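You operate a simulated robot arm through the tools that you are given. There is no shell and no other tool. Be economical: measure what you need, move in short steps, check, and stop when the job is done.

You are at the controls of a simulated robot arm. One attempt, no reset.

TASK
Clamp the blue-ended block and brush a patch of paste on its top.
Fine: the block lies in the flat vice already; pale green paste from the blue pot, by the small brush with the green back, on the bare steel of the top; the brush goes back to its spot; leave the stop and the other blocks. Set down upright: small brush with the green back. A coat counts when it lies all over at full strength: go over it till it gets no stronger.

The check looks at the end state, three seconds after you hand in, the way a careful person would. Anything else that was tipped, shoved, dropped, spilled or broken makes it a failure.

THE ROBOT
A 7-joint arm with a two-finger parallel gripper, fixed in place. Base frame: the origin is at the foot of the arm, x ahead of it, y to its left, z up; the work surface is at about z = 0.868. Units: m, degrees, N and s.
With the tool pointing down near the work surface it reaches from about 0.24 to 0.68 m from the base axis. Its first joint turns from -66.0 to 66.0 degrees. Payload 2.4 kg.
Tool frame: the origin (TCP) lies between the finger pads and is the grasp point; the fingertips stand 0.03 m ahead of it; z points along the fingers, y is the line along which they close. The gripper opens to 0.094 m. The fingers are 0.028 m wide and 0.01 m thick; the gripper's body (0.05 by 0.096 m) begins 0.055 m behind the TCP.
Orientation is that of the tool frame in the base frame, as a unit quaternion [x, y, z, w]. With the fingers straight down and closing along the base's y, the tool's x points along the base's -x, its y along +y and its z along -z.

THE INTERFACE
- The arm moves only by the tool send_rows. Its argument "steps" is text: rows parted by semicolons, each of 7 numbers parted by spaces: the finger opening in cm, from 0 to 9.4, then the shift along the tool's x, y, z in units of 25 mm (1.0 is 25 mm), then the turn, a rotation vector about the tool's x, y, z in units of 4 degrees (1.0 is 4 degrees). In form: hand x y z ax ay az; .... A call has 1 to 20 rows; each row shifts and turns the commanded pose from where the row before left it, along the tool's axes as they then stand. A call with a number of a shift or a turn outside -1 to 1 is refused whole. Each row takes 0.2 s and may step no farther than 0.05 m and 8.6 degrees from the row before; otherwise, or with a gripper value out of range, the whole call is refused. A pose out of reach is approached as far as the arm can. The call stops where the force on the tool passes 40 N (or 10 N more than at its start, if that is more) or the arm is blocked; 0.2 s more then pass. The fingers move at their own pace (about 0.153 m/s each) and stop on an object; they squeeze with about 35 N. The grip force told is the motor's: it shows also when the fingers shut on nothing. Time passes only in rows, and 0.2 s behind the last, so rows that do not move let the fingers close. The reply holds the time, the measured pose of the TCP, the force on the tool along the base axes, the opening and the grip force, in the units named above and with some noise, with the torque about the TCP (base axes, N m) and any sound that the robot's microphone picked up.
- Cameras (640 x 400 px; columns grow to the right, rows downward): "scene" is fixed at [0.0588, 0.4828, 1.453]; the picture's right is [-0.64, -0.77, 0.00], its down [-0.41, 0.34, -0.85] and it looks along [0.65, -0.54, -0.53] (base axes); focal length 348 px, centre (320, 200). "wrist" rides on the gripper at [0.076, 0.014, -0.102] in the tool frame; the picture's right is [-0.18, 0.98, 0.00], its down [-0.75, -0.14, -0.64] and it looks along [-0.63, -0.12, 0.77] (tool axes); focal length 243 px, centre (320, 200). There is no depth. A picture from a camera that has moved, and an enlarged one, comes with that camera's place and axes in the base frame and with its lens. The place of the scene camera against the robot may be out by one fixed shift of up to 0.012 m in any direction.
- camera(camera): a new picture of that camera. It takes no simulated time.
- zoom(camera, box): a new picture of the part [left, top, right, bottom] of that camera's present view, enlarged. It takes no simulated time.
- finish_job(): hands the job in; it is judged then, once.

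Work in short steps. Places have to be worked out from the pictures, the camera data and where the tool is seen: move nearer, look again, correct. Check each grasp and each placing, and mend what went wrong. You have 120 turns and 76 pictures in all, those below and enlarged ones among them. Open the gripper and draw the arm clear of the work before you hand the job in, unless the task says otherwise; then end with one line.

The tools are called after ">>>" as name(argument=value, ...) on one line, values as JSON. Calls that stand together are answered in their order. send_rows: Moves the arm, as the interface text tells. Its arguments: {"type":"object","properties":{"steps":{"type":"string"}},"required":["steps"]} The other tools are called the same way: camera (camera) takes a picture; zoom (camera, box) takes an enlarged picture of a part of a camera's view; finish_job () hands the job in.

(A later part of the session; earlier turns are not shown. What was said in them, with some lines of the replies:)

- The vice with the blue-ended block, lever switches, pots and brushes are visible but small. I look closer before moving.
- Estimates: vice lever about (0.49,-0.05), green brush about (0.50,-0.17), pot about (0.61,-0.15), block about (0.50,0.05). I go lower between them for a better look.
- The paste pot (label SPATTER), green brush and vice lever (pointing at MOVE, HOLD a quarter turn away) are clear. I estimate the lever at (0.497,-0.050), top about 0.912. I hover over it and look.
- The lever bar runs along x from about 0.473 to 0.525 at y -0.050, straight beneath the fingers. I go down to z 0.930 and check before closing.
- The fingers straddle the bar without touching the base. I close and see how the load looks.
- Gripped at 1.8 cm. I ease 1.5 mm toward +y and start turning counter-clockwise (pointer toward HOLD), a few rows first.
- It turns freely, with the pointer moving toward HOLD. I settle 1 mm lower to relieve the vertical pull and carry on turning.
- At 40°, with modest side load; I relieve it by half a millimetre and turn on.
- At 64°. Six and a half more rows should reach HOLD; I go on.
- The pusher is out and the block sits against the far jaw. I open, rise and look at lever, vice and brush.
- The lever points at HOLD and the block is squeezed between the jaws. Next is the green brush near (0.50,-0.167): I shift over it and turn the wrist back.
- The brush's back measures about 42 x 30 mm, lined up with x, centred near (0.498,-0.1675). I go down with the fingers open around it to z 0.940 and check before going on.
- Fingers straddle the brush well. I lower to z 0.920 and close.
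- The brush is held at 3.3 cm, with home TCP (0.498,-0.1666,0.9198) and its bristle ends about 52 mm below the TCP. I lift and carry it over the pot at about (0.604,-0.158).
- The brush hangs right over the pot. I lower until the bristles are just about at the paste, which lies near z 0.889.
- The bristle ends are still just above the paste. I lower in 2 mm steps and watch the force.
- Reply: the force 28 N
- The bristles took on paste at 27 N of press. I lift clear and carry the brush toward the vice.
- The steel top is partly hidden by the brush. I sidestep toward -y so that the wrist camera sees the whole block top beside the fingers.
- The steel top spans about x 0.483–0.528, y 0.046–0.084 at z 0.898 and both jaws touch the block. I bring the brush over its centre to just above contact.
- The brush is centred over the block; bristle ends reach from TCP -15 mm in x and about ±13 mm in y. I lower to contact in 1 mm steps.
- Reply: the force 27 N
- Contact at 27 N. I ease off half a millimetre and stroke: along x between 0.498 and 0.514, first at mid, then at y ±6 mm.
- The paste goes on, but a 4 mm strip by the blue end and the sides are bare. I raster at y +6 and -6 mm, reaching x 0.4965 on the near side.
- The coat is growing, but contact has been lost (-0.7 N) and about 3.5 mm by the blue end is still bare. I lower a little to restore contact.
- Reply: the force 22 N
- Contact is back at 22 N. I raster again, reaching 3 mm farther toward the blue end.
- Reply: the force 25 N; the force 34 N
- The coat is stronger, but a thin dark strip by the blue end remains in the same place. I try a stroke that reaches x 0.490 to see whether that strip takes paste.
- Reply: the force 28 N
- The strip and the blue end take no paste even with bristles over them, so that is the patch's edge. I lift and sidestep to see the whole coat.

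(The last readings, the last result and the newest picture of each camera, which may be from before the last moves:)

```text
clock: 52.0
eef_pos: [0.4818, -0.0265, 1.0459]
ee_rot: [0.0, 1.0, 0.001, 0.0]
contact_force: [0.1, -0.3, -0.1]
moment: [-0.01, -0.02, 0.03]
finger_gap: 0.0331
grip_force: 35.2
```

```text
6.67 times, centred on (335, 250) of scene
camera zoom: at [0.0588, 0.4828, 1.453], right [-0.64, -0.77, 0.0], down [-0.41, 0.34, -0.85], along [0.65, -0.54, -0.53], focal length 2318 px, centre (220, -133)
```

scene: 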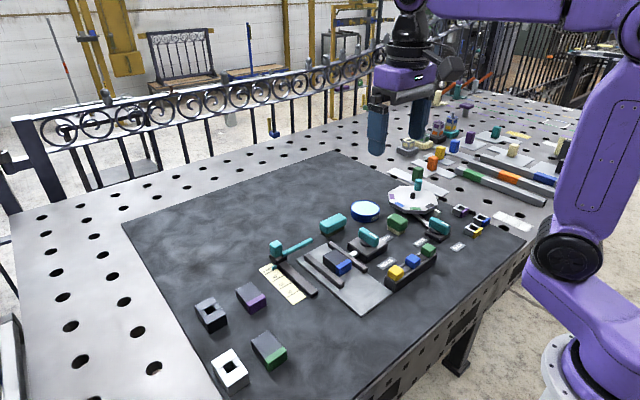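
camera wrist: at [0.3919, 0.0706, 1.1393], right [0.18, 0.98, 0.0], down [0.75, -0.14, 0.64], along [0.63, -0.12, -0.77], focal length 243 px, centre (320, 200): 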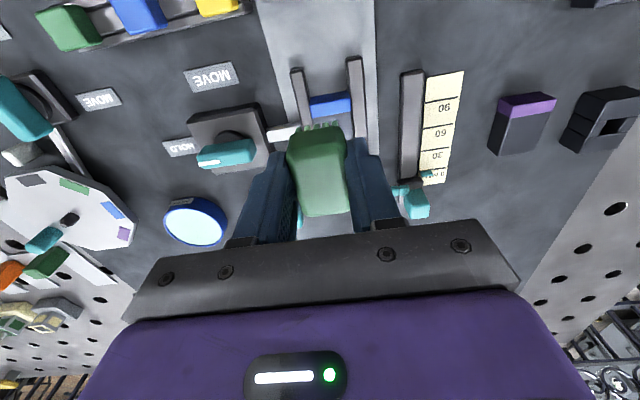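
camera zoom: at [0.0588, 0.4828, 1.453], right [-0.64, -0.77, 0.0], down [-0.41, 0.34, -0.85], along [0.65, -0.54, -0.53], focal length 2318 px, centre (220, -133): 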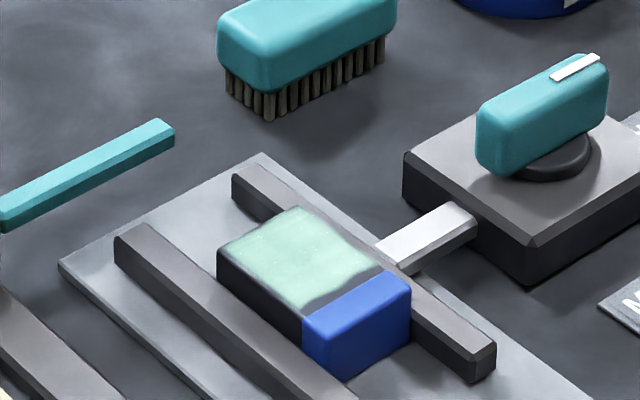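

The patch looks covered almost evenly, though slightly fainter toward the far edge. I reload the brush at the pot for a second coat to be sure of full strength.

>>> send_rows(steps="0 -0.71 -0.75 0 0 0 0;0 -0.71 -0.75 0 0 0 0;0 -0.71 -0.75 0 0 0 0;0 -0.71 -0.75 0 0 0 0;0 -0.71 -0.75 0 0 0 0;0 -0.71 -0.75 0 0 0 0;0 -0.71 -0.75 0 0 0 0;0 0 0 0.9 0 0 0;0 0 0 0.9 0 0 0;0 0 0 0.9 0 0 0;0 0 0 0.9 0 0 0;0 0 0 0.3 0 0 0;0 0 0 0.1 0 0 0;0 0 0 0.06 0 0 0;0 0 0 0 0 0 0")

```text
clock: 55.2
eef_pos: [0.6068, -0.1558, 0.9438]
ee_rot: [0.0, 1.0, -0.001, 0.0]
contact_force: [0.4, -0.1, -0.1]
moment: [-0.01, 0.0, 0.0]
finger_gap: 0.0329
grip_force: 35.3
```

No contact yet, so I lower another 1.5 mm and read the force.

>>> send_rows(steps="0 0 0 0.03 0 0 0;0 0 0 0.03 0 0 0;0 0 0 0 0 0 0")

```text
clock: 56.0
eef_pos: [0.6068, -0.1561, 0.944]
ee_rot: [0.001, 1.0, 0.0, -0.001]
contact_force: [-0.5, -0.5, -0.9]
moment: [-0.03, 0.0, -0.01]
finger_gap: 0.0328
grip_force: 35.4
```

Still free; lower a further 1.5 mm.

>>> send_rows(steps="0 0 0 0.04 0 0 0;0 0 0 0.04 0 0 0;0 0 0 0 0 0 0")

```text
clock: 56.8
eef_pos: [0.6058, -0.1566, 0.9427]
ee_rot: [0.0, 1.0, 0.0, 0.001]
contact_force: [-1.4, 0.3, 4.8]
moment: [0.01, 0.11, -0.01]
finger_gap: 0.0331
grip_force: 34.5
```

Contact. I press slightly more, then lift and go back over the block.

>>> send_rows(steps="0 0 0 0.03 0 0 0;0 0 0 0 0 0 0;0 0 0 -0.3 0 0 0;0 0 0 -0.9 0 0 0;0 0 0 -0.9 0 0 0;0 0 0 -0.9 0 0 0;0 0.44 0.98 0 0 0 0;0 0.44 0.98 0 0 0 0;0 0.44 0.98 0 0 0 0;0 0.44 0.98 0 0 0 0;0 0.44 0.98 0 0 0 0;0 0.44 0.98 0 0 0 0;0 0.44 0.98 0 0 0 0;0 0.44 0.98 0 0 0 0;0 0.44 0.98 0 0 0 0;0 0 0 0 0 0 0")

>>> zoom(camera="scene", box=[300, 180, 420, 280])

```text
clock: 60.2
eef_pos: [0.5074, 0.0646, 1.0155]
ee_rot: [0.001, 1.0, 0.0, 0.0]
contact_force: [0.2, 0.1, -1.0]
moment: [-0.01, 0.02, -0.03]
finger_gap: 0.0327
grip_force: 34.8
```

```text
4.00 times, centred on (360, 230) of scene
camera zoom: at [0.0587, 0.4828, 1.453], right [-0.64, -0.77, 0.0], down [-0.41, 0.34, -0.85], along [0.65, -0.54, -0.53], focal length 1390 px, centre (160, 80)
```

zoom: 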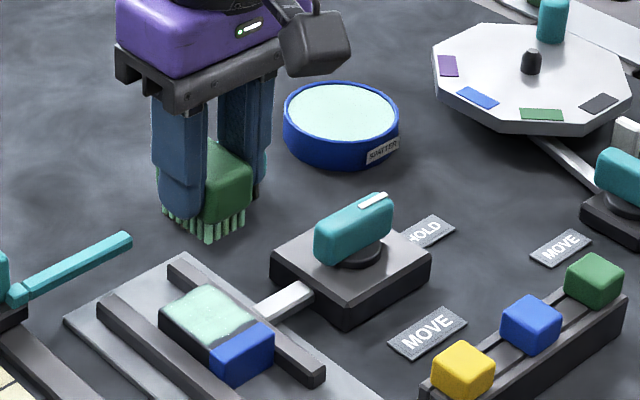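

Loaded and over the block. I go down to near contact.

>>> send_rows(steps="0 0 0 0.9 0 0 0;0 0 0 0.9 0 0 0;0 0 0 0.6 0 0 0;0 0 0 0.24 0 0 0;0 0 0 0.04 0 0 0;0 0 0 0 0 0 0")

```text
clock: 61.6
eef_pos: [0.507, 0.0643, 0.9494]
ee_rot: [0.001, 1.0, 0.0, 0.001]
contact_force: [-4.0, 0.0, 12.0]
moment: [0.04, 0.14, 0.04]
finger_gap: 0.033
grip_force: 35.0
```

Contact at 12 N. I press slightly more and raster the whole patch again, including the far edge to x 0.517.

>>> send_rows(steps="0 0 0 0.02 0 0 0;0 0.2 0 0 0 0 0;0 0.2 0 0 0 0 0;0 0 0.26 0 0 0 0;0 -0.2 0 0 0 0 0;0 -0.2 0 0 0 0 0;0 -0.2 0 0 0 0 0;0 -0.2 0 0 0 0 0;0 0 -0.26 0 0 0 0;0 0 -0.26 0 0 0 0;0 0.2 0 0 0 0 0;0 0.2 0 0 0 0 0;0 0.2 0 0 0 0 0;0 0.2 0 0 0 0 0;0 0 0.26 0 0 0 0;0 -0.2 0 0 0 0 0;0 -0.2 0 0 0 0 0;0 -0.2 0 0 0 0 0;0 -0.2 0 0 0 0 0;0 0 0 0 0 0 0")

>>> send_rows(steps="0 0 0.26 0.02 0 0 0;0 0 -0.26 0 0 0 0;0 0 -0.26 0 0 0 0;0 0 0 0 0 0 0;0 0.2 0 0 0 0 0;0 0.2 0 0 0 0 0;0 0.2 0 0 0 0 0;0 0.2 0 0 0 0 0;0 0 0.26 0 0 0 0;0 0 0.26 0 0 0 0;0 -0.2 0 0 0 0 0;0 -0.2 0 0 0 0 0;0 -0.2 0 0 0 0 0;0 -0.2 0 0 0 0 0;0 0 -0.26 0 0 0 0;0 0.2 0 0 0 0 0;0 0.2 0 0 0 0 0;0 0 0 0 0 0 0")

```text
clock: 62.9
eef_pos: [0.5021, 0.0714, 0.9481]
ee_rot: [0.0, 1.0, 0.0, 0.0]
contact_force: [-0.1, 0.2, 6.4]
moment: [-0.03, -0.08, 0.0]
finger_gap: 0.0329
grip_force: 34.9
stopped in row 6: the force on the tool passed its limit at 44 N (the readings are from after the stop); the commanded pose is now the measured one
```

```text
clock: 65.2
eef_pos: [0.4821, 0.076, 0.9492]
ee_rot: [0.001, 1.0, -0.001, -0.002]
contact_force: [-0.5, -0.6, 7.4]
moment: [-0.01, -0.12, 0.0]
finger_gap: 0.0331
grip_force: 35.4
stopped in row 11: the force on the tool passed its limit at 43 N (the readings are from after the stop); the commanded pose is now the measured one
```

The force limit stopped both calls on the +x strokes, and the second ran farther toward -x than intended. I lift and look before anything else.

>>> send_rows(steps="0 0 0 -0.3 0 0 0;0 0 0 -0.9 0 0 0;0 0 -0.9 -0.9 0 0 0;0 0 -0.9 -0.9 0 0 0;0 0 -0.9 -0.9 0 0 0;0 0 -0.9 0 0 0 0;0 0 0 0 0 0 0")

>>> camera(camera="wrist")

>>> zoom(camera="wrist", box=[380, 70, 500, 190])

>>> zoom(camera="scene", box=[300, 200, 380, 280])

```text
clock: 66.8
eef_pos: [0.481, -0.015, 1.0457]
ee_rot: [0.001, 1.0, -0.001, -0.003]
contact_force: [0.6, 0.2, -0.2]
moment: [-0.01, 0.0, -0.03]
finger_gap: 0.0329
grip_force: 33.9
```

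```text
35 pictures are left
camera wrist: at [0.4059, -0.0001, 1.1491], right [0.19, 0.98, 0.0], down [0.76, -0.14, 0.64], along [0.62, -0.12, -0.77], focal length 243 px, centre (320, 200)
```

wrist: 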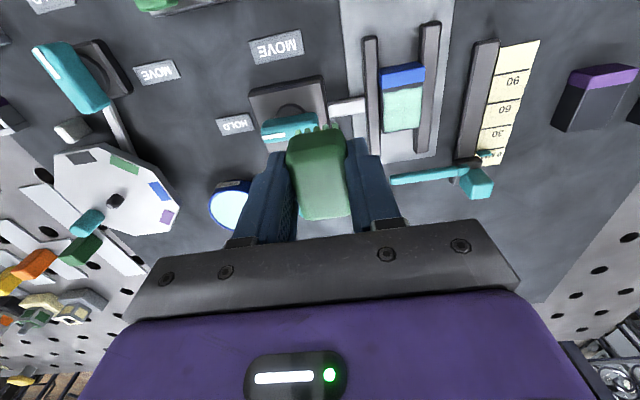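

```text
3.33 times, centred on (440, 130) of wrist
camera zoom: at [0.4059, -0.0001, 1.1491], right [0.19, 0.98, 0.0], down [0.76, -0.14, 0.64], along [0.62, -0.12, -0.77], focal length 809 px, centre (-80, 433)
```

zoom: 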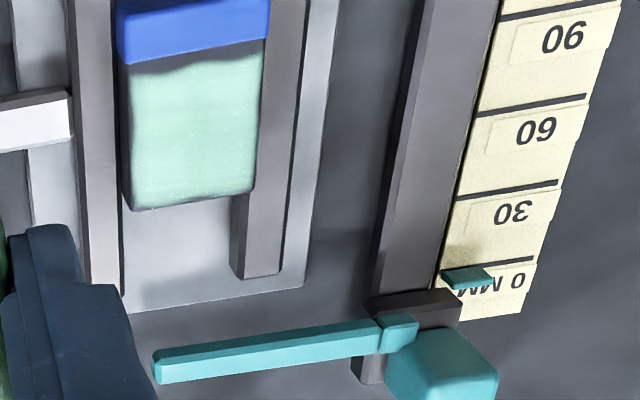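

```text
5.00 times, centred on (340, 240) of scene
camera zoom: at [0.0588, 0.4828, 1.453], right [-0.64, -0.77, 0.0], down [-0.41, 0.34, -0.85], along [0.65, -0.54, -0.53], focal length 1738 px, centre (220, 0)
```

zoom: 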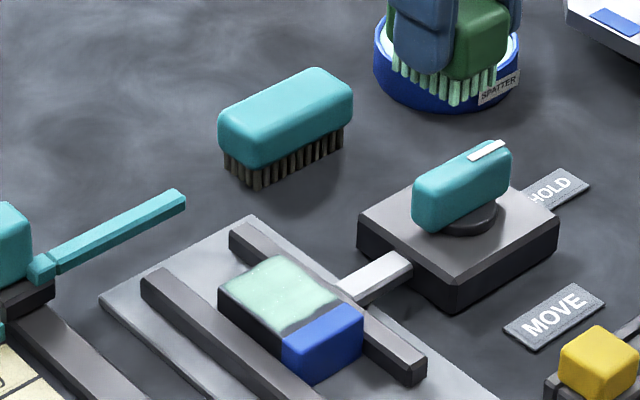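

Nothing has moved, and the coat is slightly fuller. One more careful series with lighter force, to check it gets no stronger.

>>> send_rows(steps="0 -0.25 0.8 0 0 0 0;0 -0.25 0.8 0 0 0 0;0 -0.25 0.8 0 0 0 0;0 -0.25 0.8 0 0 0 0;0 0 0 0.9 0 0 0;0 0 0 0.9 0 0 0;0 0 0 0.9 0 0 0;0 0 0 0.8 0 0 0;0 0 0 0.24 0 0 0;0 0 0 0.08 0 0 0;0 0 0 0 0 0 0")

```text
clock: 69.2
eef_pos: [0.5065, 0.0651, 0.9494]
ee_rot: [0.001, 1.0, -0.001, -0.004]
contact_force: [0.0, -0.2, 0.4]
moment: [-0.01, 0.0, 0.04]
finger_gap: 0.0329
grip_force: 35.0
```

>>> send_rows(steps="0 0 0 0.04 0 0 0;0 0 0 0 0 0 0")

```text
clock: 69.8
eef_pos: [0.5061, 0.0656, 0.9502]
ee_rot: [0.001, 1.0, -0.001, -0.005]
contact_force: [-0.6, -0.9, -0.4]
moment: [0.01, 0.02, -0.02]
finger_gap: 0.0331
grip_force: 35.3
```

Still free; another 1 mm down.

>>> send_rows(steps="0 0 0 0.04 0 0 0;0 0 0 0 0 0 0")

```text
clock: 70.4
eef_pos: [0.5066, 0.066, 0.9488]
ee_rot: [0.0, 1.0, -0.001, -0.004]
contact_force: [-2.2, -0.1, 10.0]
moment: [0.03, -0.17, 0.01]
finger_gap: 0.0329
grip_force: 34.7
```

10 N contact is good. I raster x 0.497–0.515, y ±6 mm at this depth.

>>> send_rows(steps="0 0.18 0 0 0 0 0;0 0.18 0 0 0 0 0;0 0 0.2 0 0 0 0;0 -0.18 0 0 0 0 0;0 -0.18 0 0 0 0 0;0 -0.18 0 0 0 0 0;0 -0.18 0 0 0 0 0;0 0 -0.24 0 0 0 0;0 0 -0.24 0 0 0 0;0 0.18 0 0 0 0 0;0 0.18 0 0 0 0 0;0 0.18 0 0 0 0 0;0 0.18 0 0 0 0 0;0 0 0.24 0 0 0 0;0 -0.18 0 0 0 0 0;0 -0.18 0 0 0 0 0;0 -0.18 0 0 0 0 0;0 -0.18 0 0 0 0 0;0 0 0 0 0 0 0")

```text
clock: 74.4
eef_pos: [0.5139, 0.0659, 0.9476]
ee_rot: [0.0, 1.0, -0.001, -0.004]
contact_force: [-11.3, 3.4, 31.5]
moment: [0.22, 0.35, 0.03]
finger_gap: 0.0331
grip_force: 34.8
```

Good contact throughout. One more raster, starting from the far side, then a look.

>>> send_rows(steps="0 0 0 -0.02 0 0 0;0 0 0.24 0 0 0 0;0 0.18 0 0 0 0 0;0 0.18 0 0 0 0 0;0 0.18 0 0 0 0 0;0 0.18 0 0 0 0 0;0 0 -0.24 0 0 0 0;0 0 -0.24 0 0 0 0;0 -0.18 0 0 0 0 0;0 -0.18 0 0 0 0 0;0 -0.18 0 0 0 0 0;0 -0.18 0 0 0 0 0;0 0 0.24 0 0 0 0;0 0 0.24 0 0 0 0;0 0 -0.24 -0.3 0 0 0;0 0 0 -0.9 0 0 0;0 0.3 -0.9 -0.9 0 0 0;0 0.3 -0.9 -0.9 0 0 0;0 0.3 -0.9 -0.9 0 0 0;0 0.4 -0.9 0 0 0 0")

>>> zoom(camera="wrist", box=[380, 70, 500, 190])

>>> zoom(camera="scene", box=[300, 200, 380, 280])

```text
clock: 78.6
eef_pos: [0.4829, -0.0244, 1.0455]
ee_rot: [0.0, 1.0, 0.0, -0.005]
contact_force: [-0.5, 0.2, -0.4]
moment: [0.0, -0.01, -0.04]
finger_gap: 0.0325
grip_force: 35.1
```

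```text
3.33 times, centred on (440, 130) of wrist
camera zoom: at [0.4074, -0.01, 1.1494], right [0.19, 0.98, 0.0], down [0.76, -0.14, 0.64], along [0.62, -0.12, -0.77], focal length 809 px, centre (-80, 433)
```

zoom: 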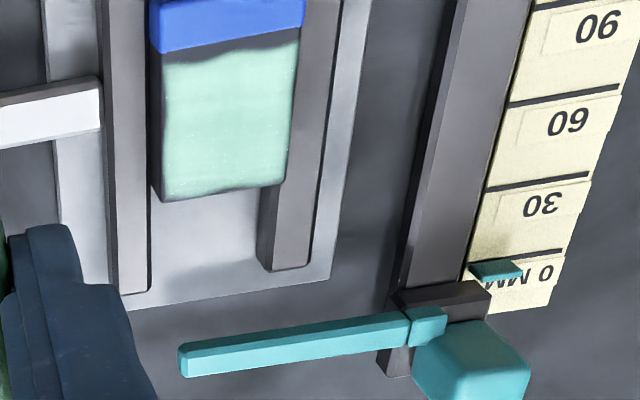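

```text
5.00 times, centred on (340, 240) of scene
camera zoom: at [0.0587, 0.4828, 1.453], right [-0.64, -0.77, 0.0], down [-0.41, 0.34, -0.85], along [0.65, -0.54, -0.53], focal length 1738 px, centre (220, 0)
```

zoom: 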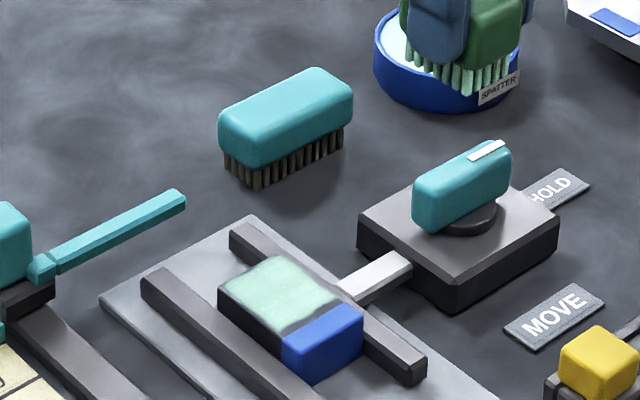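

The coat is unchanged from before, so it is at full strength. I carry the brush back to its spot at (0.498,-0.1666) and lower it to just above the table.

>>> send_rows(steps="0 -0.1 -0.95 0 0 0 0;0 -0.1 -0.95 0 0 0 0;0 -0.1 -0.95 0 0 0 0;0 -0.1 -0.95 0 0 0 0;0 -0.1 -0.95 0 0 0 0;0 -0.1 -0.94 0 0 0 0;0 0 0 0 0 0 0;0 0 0 0.9 0 0 0;0 0 0 0.9 0 0 0;0 0 0 0.9 0 0 0;0 0 0 0.9 0 0 0;0 0 0 0.9 0 0 0;0 0 0 0.3 0 0 0;0 0 0 0 0 0 0;0 0 0 0 0 0 0")

>>> zoom(camera="scene", box=[340, 180, 450, 260])

```text
clock: 81.8
eef_pos: [0.4979, -0.1669, 0.9261]
ee_rot: [0.002, 1.0, 0.0, -0.005]
contact_force: [-0.6, 0.4, -0.7]
moment: [0.03, 0.01, -0.02]
finger_gap: 0.0329
grip_force: 34.9
```

```text
5.00 times, centred on (395, 220) of scene
camera zoom: at [0.0588, 0.4828, 1.453], right [-0.64, -0.77, 0.0], down [-0.41, 0.34, -0.85], along [0.65, -0.54, -0.53], focal length 1738 px, centre (-55, 100)
```

zoom: 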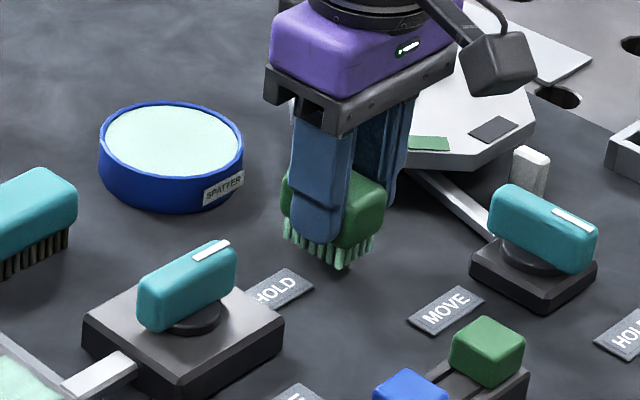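

Brush hangs about 8 mm above its spot. I lower gradually to contact.

>>> send_rows(steps="0 0 0 0.12 0 0 0;0 0 0 0.08 0 0 0;0 0 0 0.06 0 0 0;0 0 0 0.04 0 0 0;0 0 0 0 0 0 0")

```text
clock: 83.0
eef_pos: [0.4976, -0.1675, 0.919]
ee_rot: [0.001, 1.0, -0.001, -0.004]
contact_force: [0.2, -0.5, -0.7]
moment: [-0.03, -0.01, -0.02]
finger_gap: 0.0327
grip_force: 34.7
```

Still free; down 1 mm at a time.

>>> send_rows(steps="0 0 0 0.04 0 0 0;0 0 0 0.04 0 0 0;0 0 0 0 0 0 0")

```text
clock: 83.8
eef_pos: [0.4966, -0.1674, 0.9171]
ee_rot: [0.0, 1.0, -0.001, -0.005]
contact_force: [-1.1, 0.4, 0.3]
moment: [-0.01, -0.01, -0.01]
finger_gap: 0.0331
grip_force: 35.0
```

Another 1 mm.

>>> send_rows(steps="0 0 0 0.04 0 0 0;0 0 0 0 0 0 0")

```text
clock: 84.4
eef_pos: [0.4986, -0.1691, 0.9172]
ee_rot: [0.001, 1.0, -0.002, -0.004]
contact_force: [-5.0, 1.5, 17.8]
moment: [0.13, -0.13, 0.02]
finger_gap: 0.033
grip_force: 34.9
```

It stands on the table (18 N). I open, wait, and rise straight up.

>>> send_rows(steps="0 0 0 -0.02 0 0 0;4 0 0 0 0 0 0;6 0 0 0 0 0 0;6 0 0 0 0 0 0;6 0 0 -0.6 0 0 0;6 0 0 -0.9 0 0 0;6 0 0 -0.9 0 0 0;6 0 0 -0.9 0 0 0;6 0 0 -0.9 0 0 0;6 0 0 0 0 0 0")

>>> zoom(camera="scene", box=[310, 180, 450, 280])

>>> camera(camera="wrist")

```text
clock: 86.6
eef_pos: [0.4976, -0.1673, 1.0224]
ee_rot: [0.002, 1.0, -0.001, -0.003]
contact_force: [0.1, 0.0, 0.5]
moment: [0.02, 0.01, -0.01]
finger_gap: 0.06
grip_force: 0.0
```

```text
4.00 times, centred on (380, 230) of scene
camera zoom: at [0.0588, 0.4828, 1.453], right [-0.64, -0.77, 0.0], down [-0.41, 0.34, -0.85], along [0.65, -0.54, -0.53], focal length 1390 px, centre (80, 80)
```

zoom: 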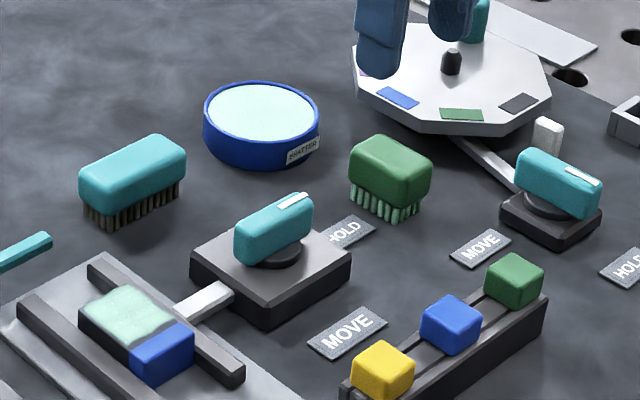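

```text
28 pictures are left
camera wrist: at [0.4223, -0.1515, 1.1249], right [0.19, 0.98, 0.0], down [0.76, -0.14, 0.64], along [0.62, -0.12, -0.77], focal length 243 px, centre (320, 200)
```

wrist: 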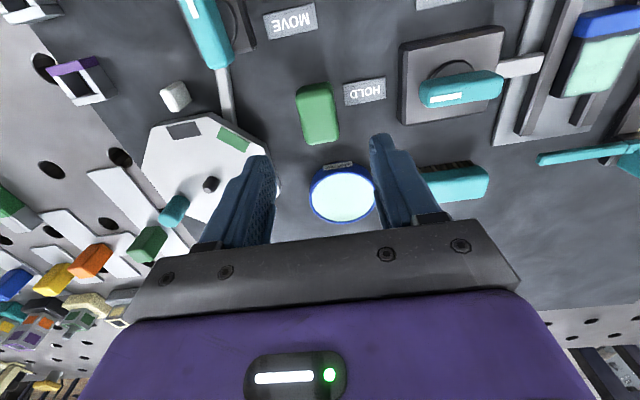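

The brush stands upright on its spot, the lever is at HOLD and the coat is in place. I draw the arm up clear and take a last look.

>>> send_rows(steps="6 0.5 0 -0.95 0 0 0;6 0.5 0 -0.95 0 0 0;6 0.5 0 -0.95 0 0 0;6 0.5 0 -0.95 0 0 0;6 0.5 0 -0.95 0 0 0;6 0.5 0 -0.95 0 0 0;6 0 0 0 0 0 0")

>>> camera(camera="scene")

```text
clock: 88.2
eef_pos: [0.4238, -0.1669, 1.1652]
ee_rot: [0.0, 1.0, 0.0, -0.005]
contact_force: [-0.1, -0.6, 0.0]
moment: [-0.02, -0.03, 0.01]
finger_gap: 0.0599
grip_force: 0.1
```

```text
27 pictures are left
```

scene: 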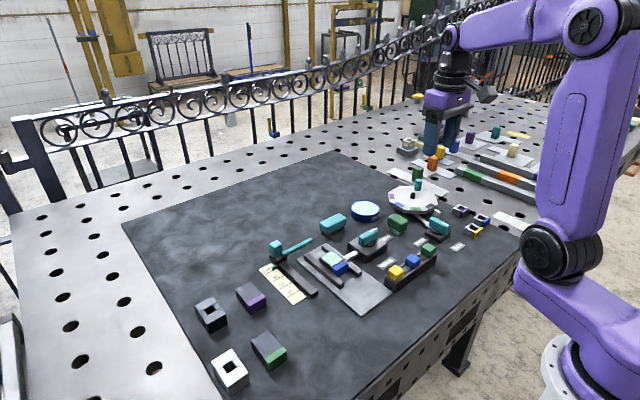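

Everything is in place and the arm is clear, so I hand the job in.

>>> finish_job()

```text
The job is handed in.
```

I clamped the blue-ended block with the lever at HOLD, coated the patch on its steel top until it got no stronger, and set the green-backed brush back upright on its spot; a thin strip of steel beside the blue end would not take paste.
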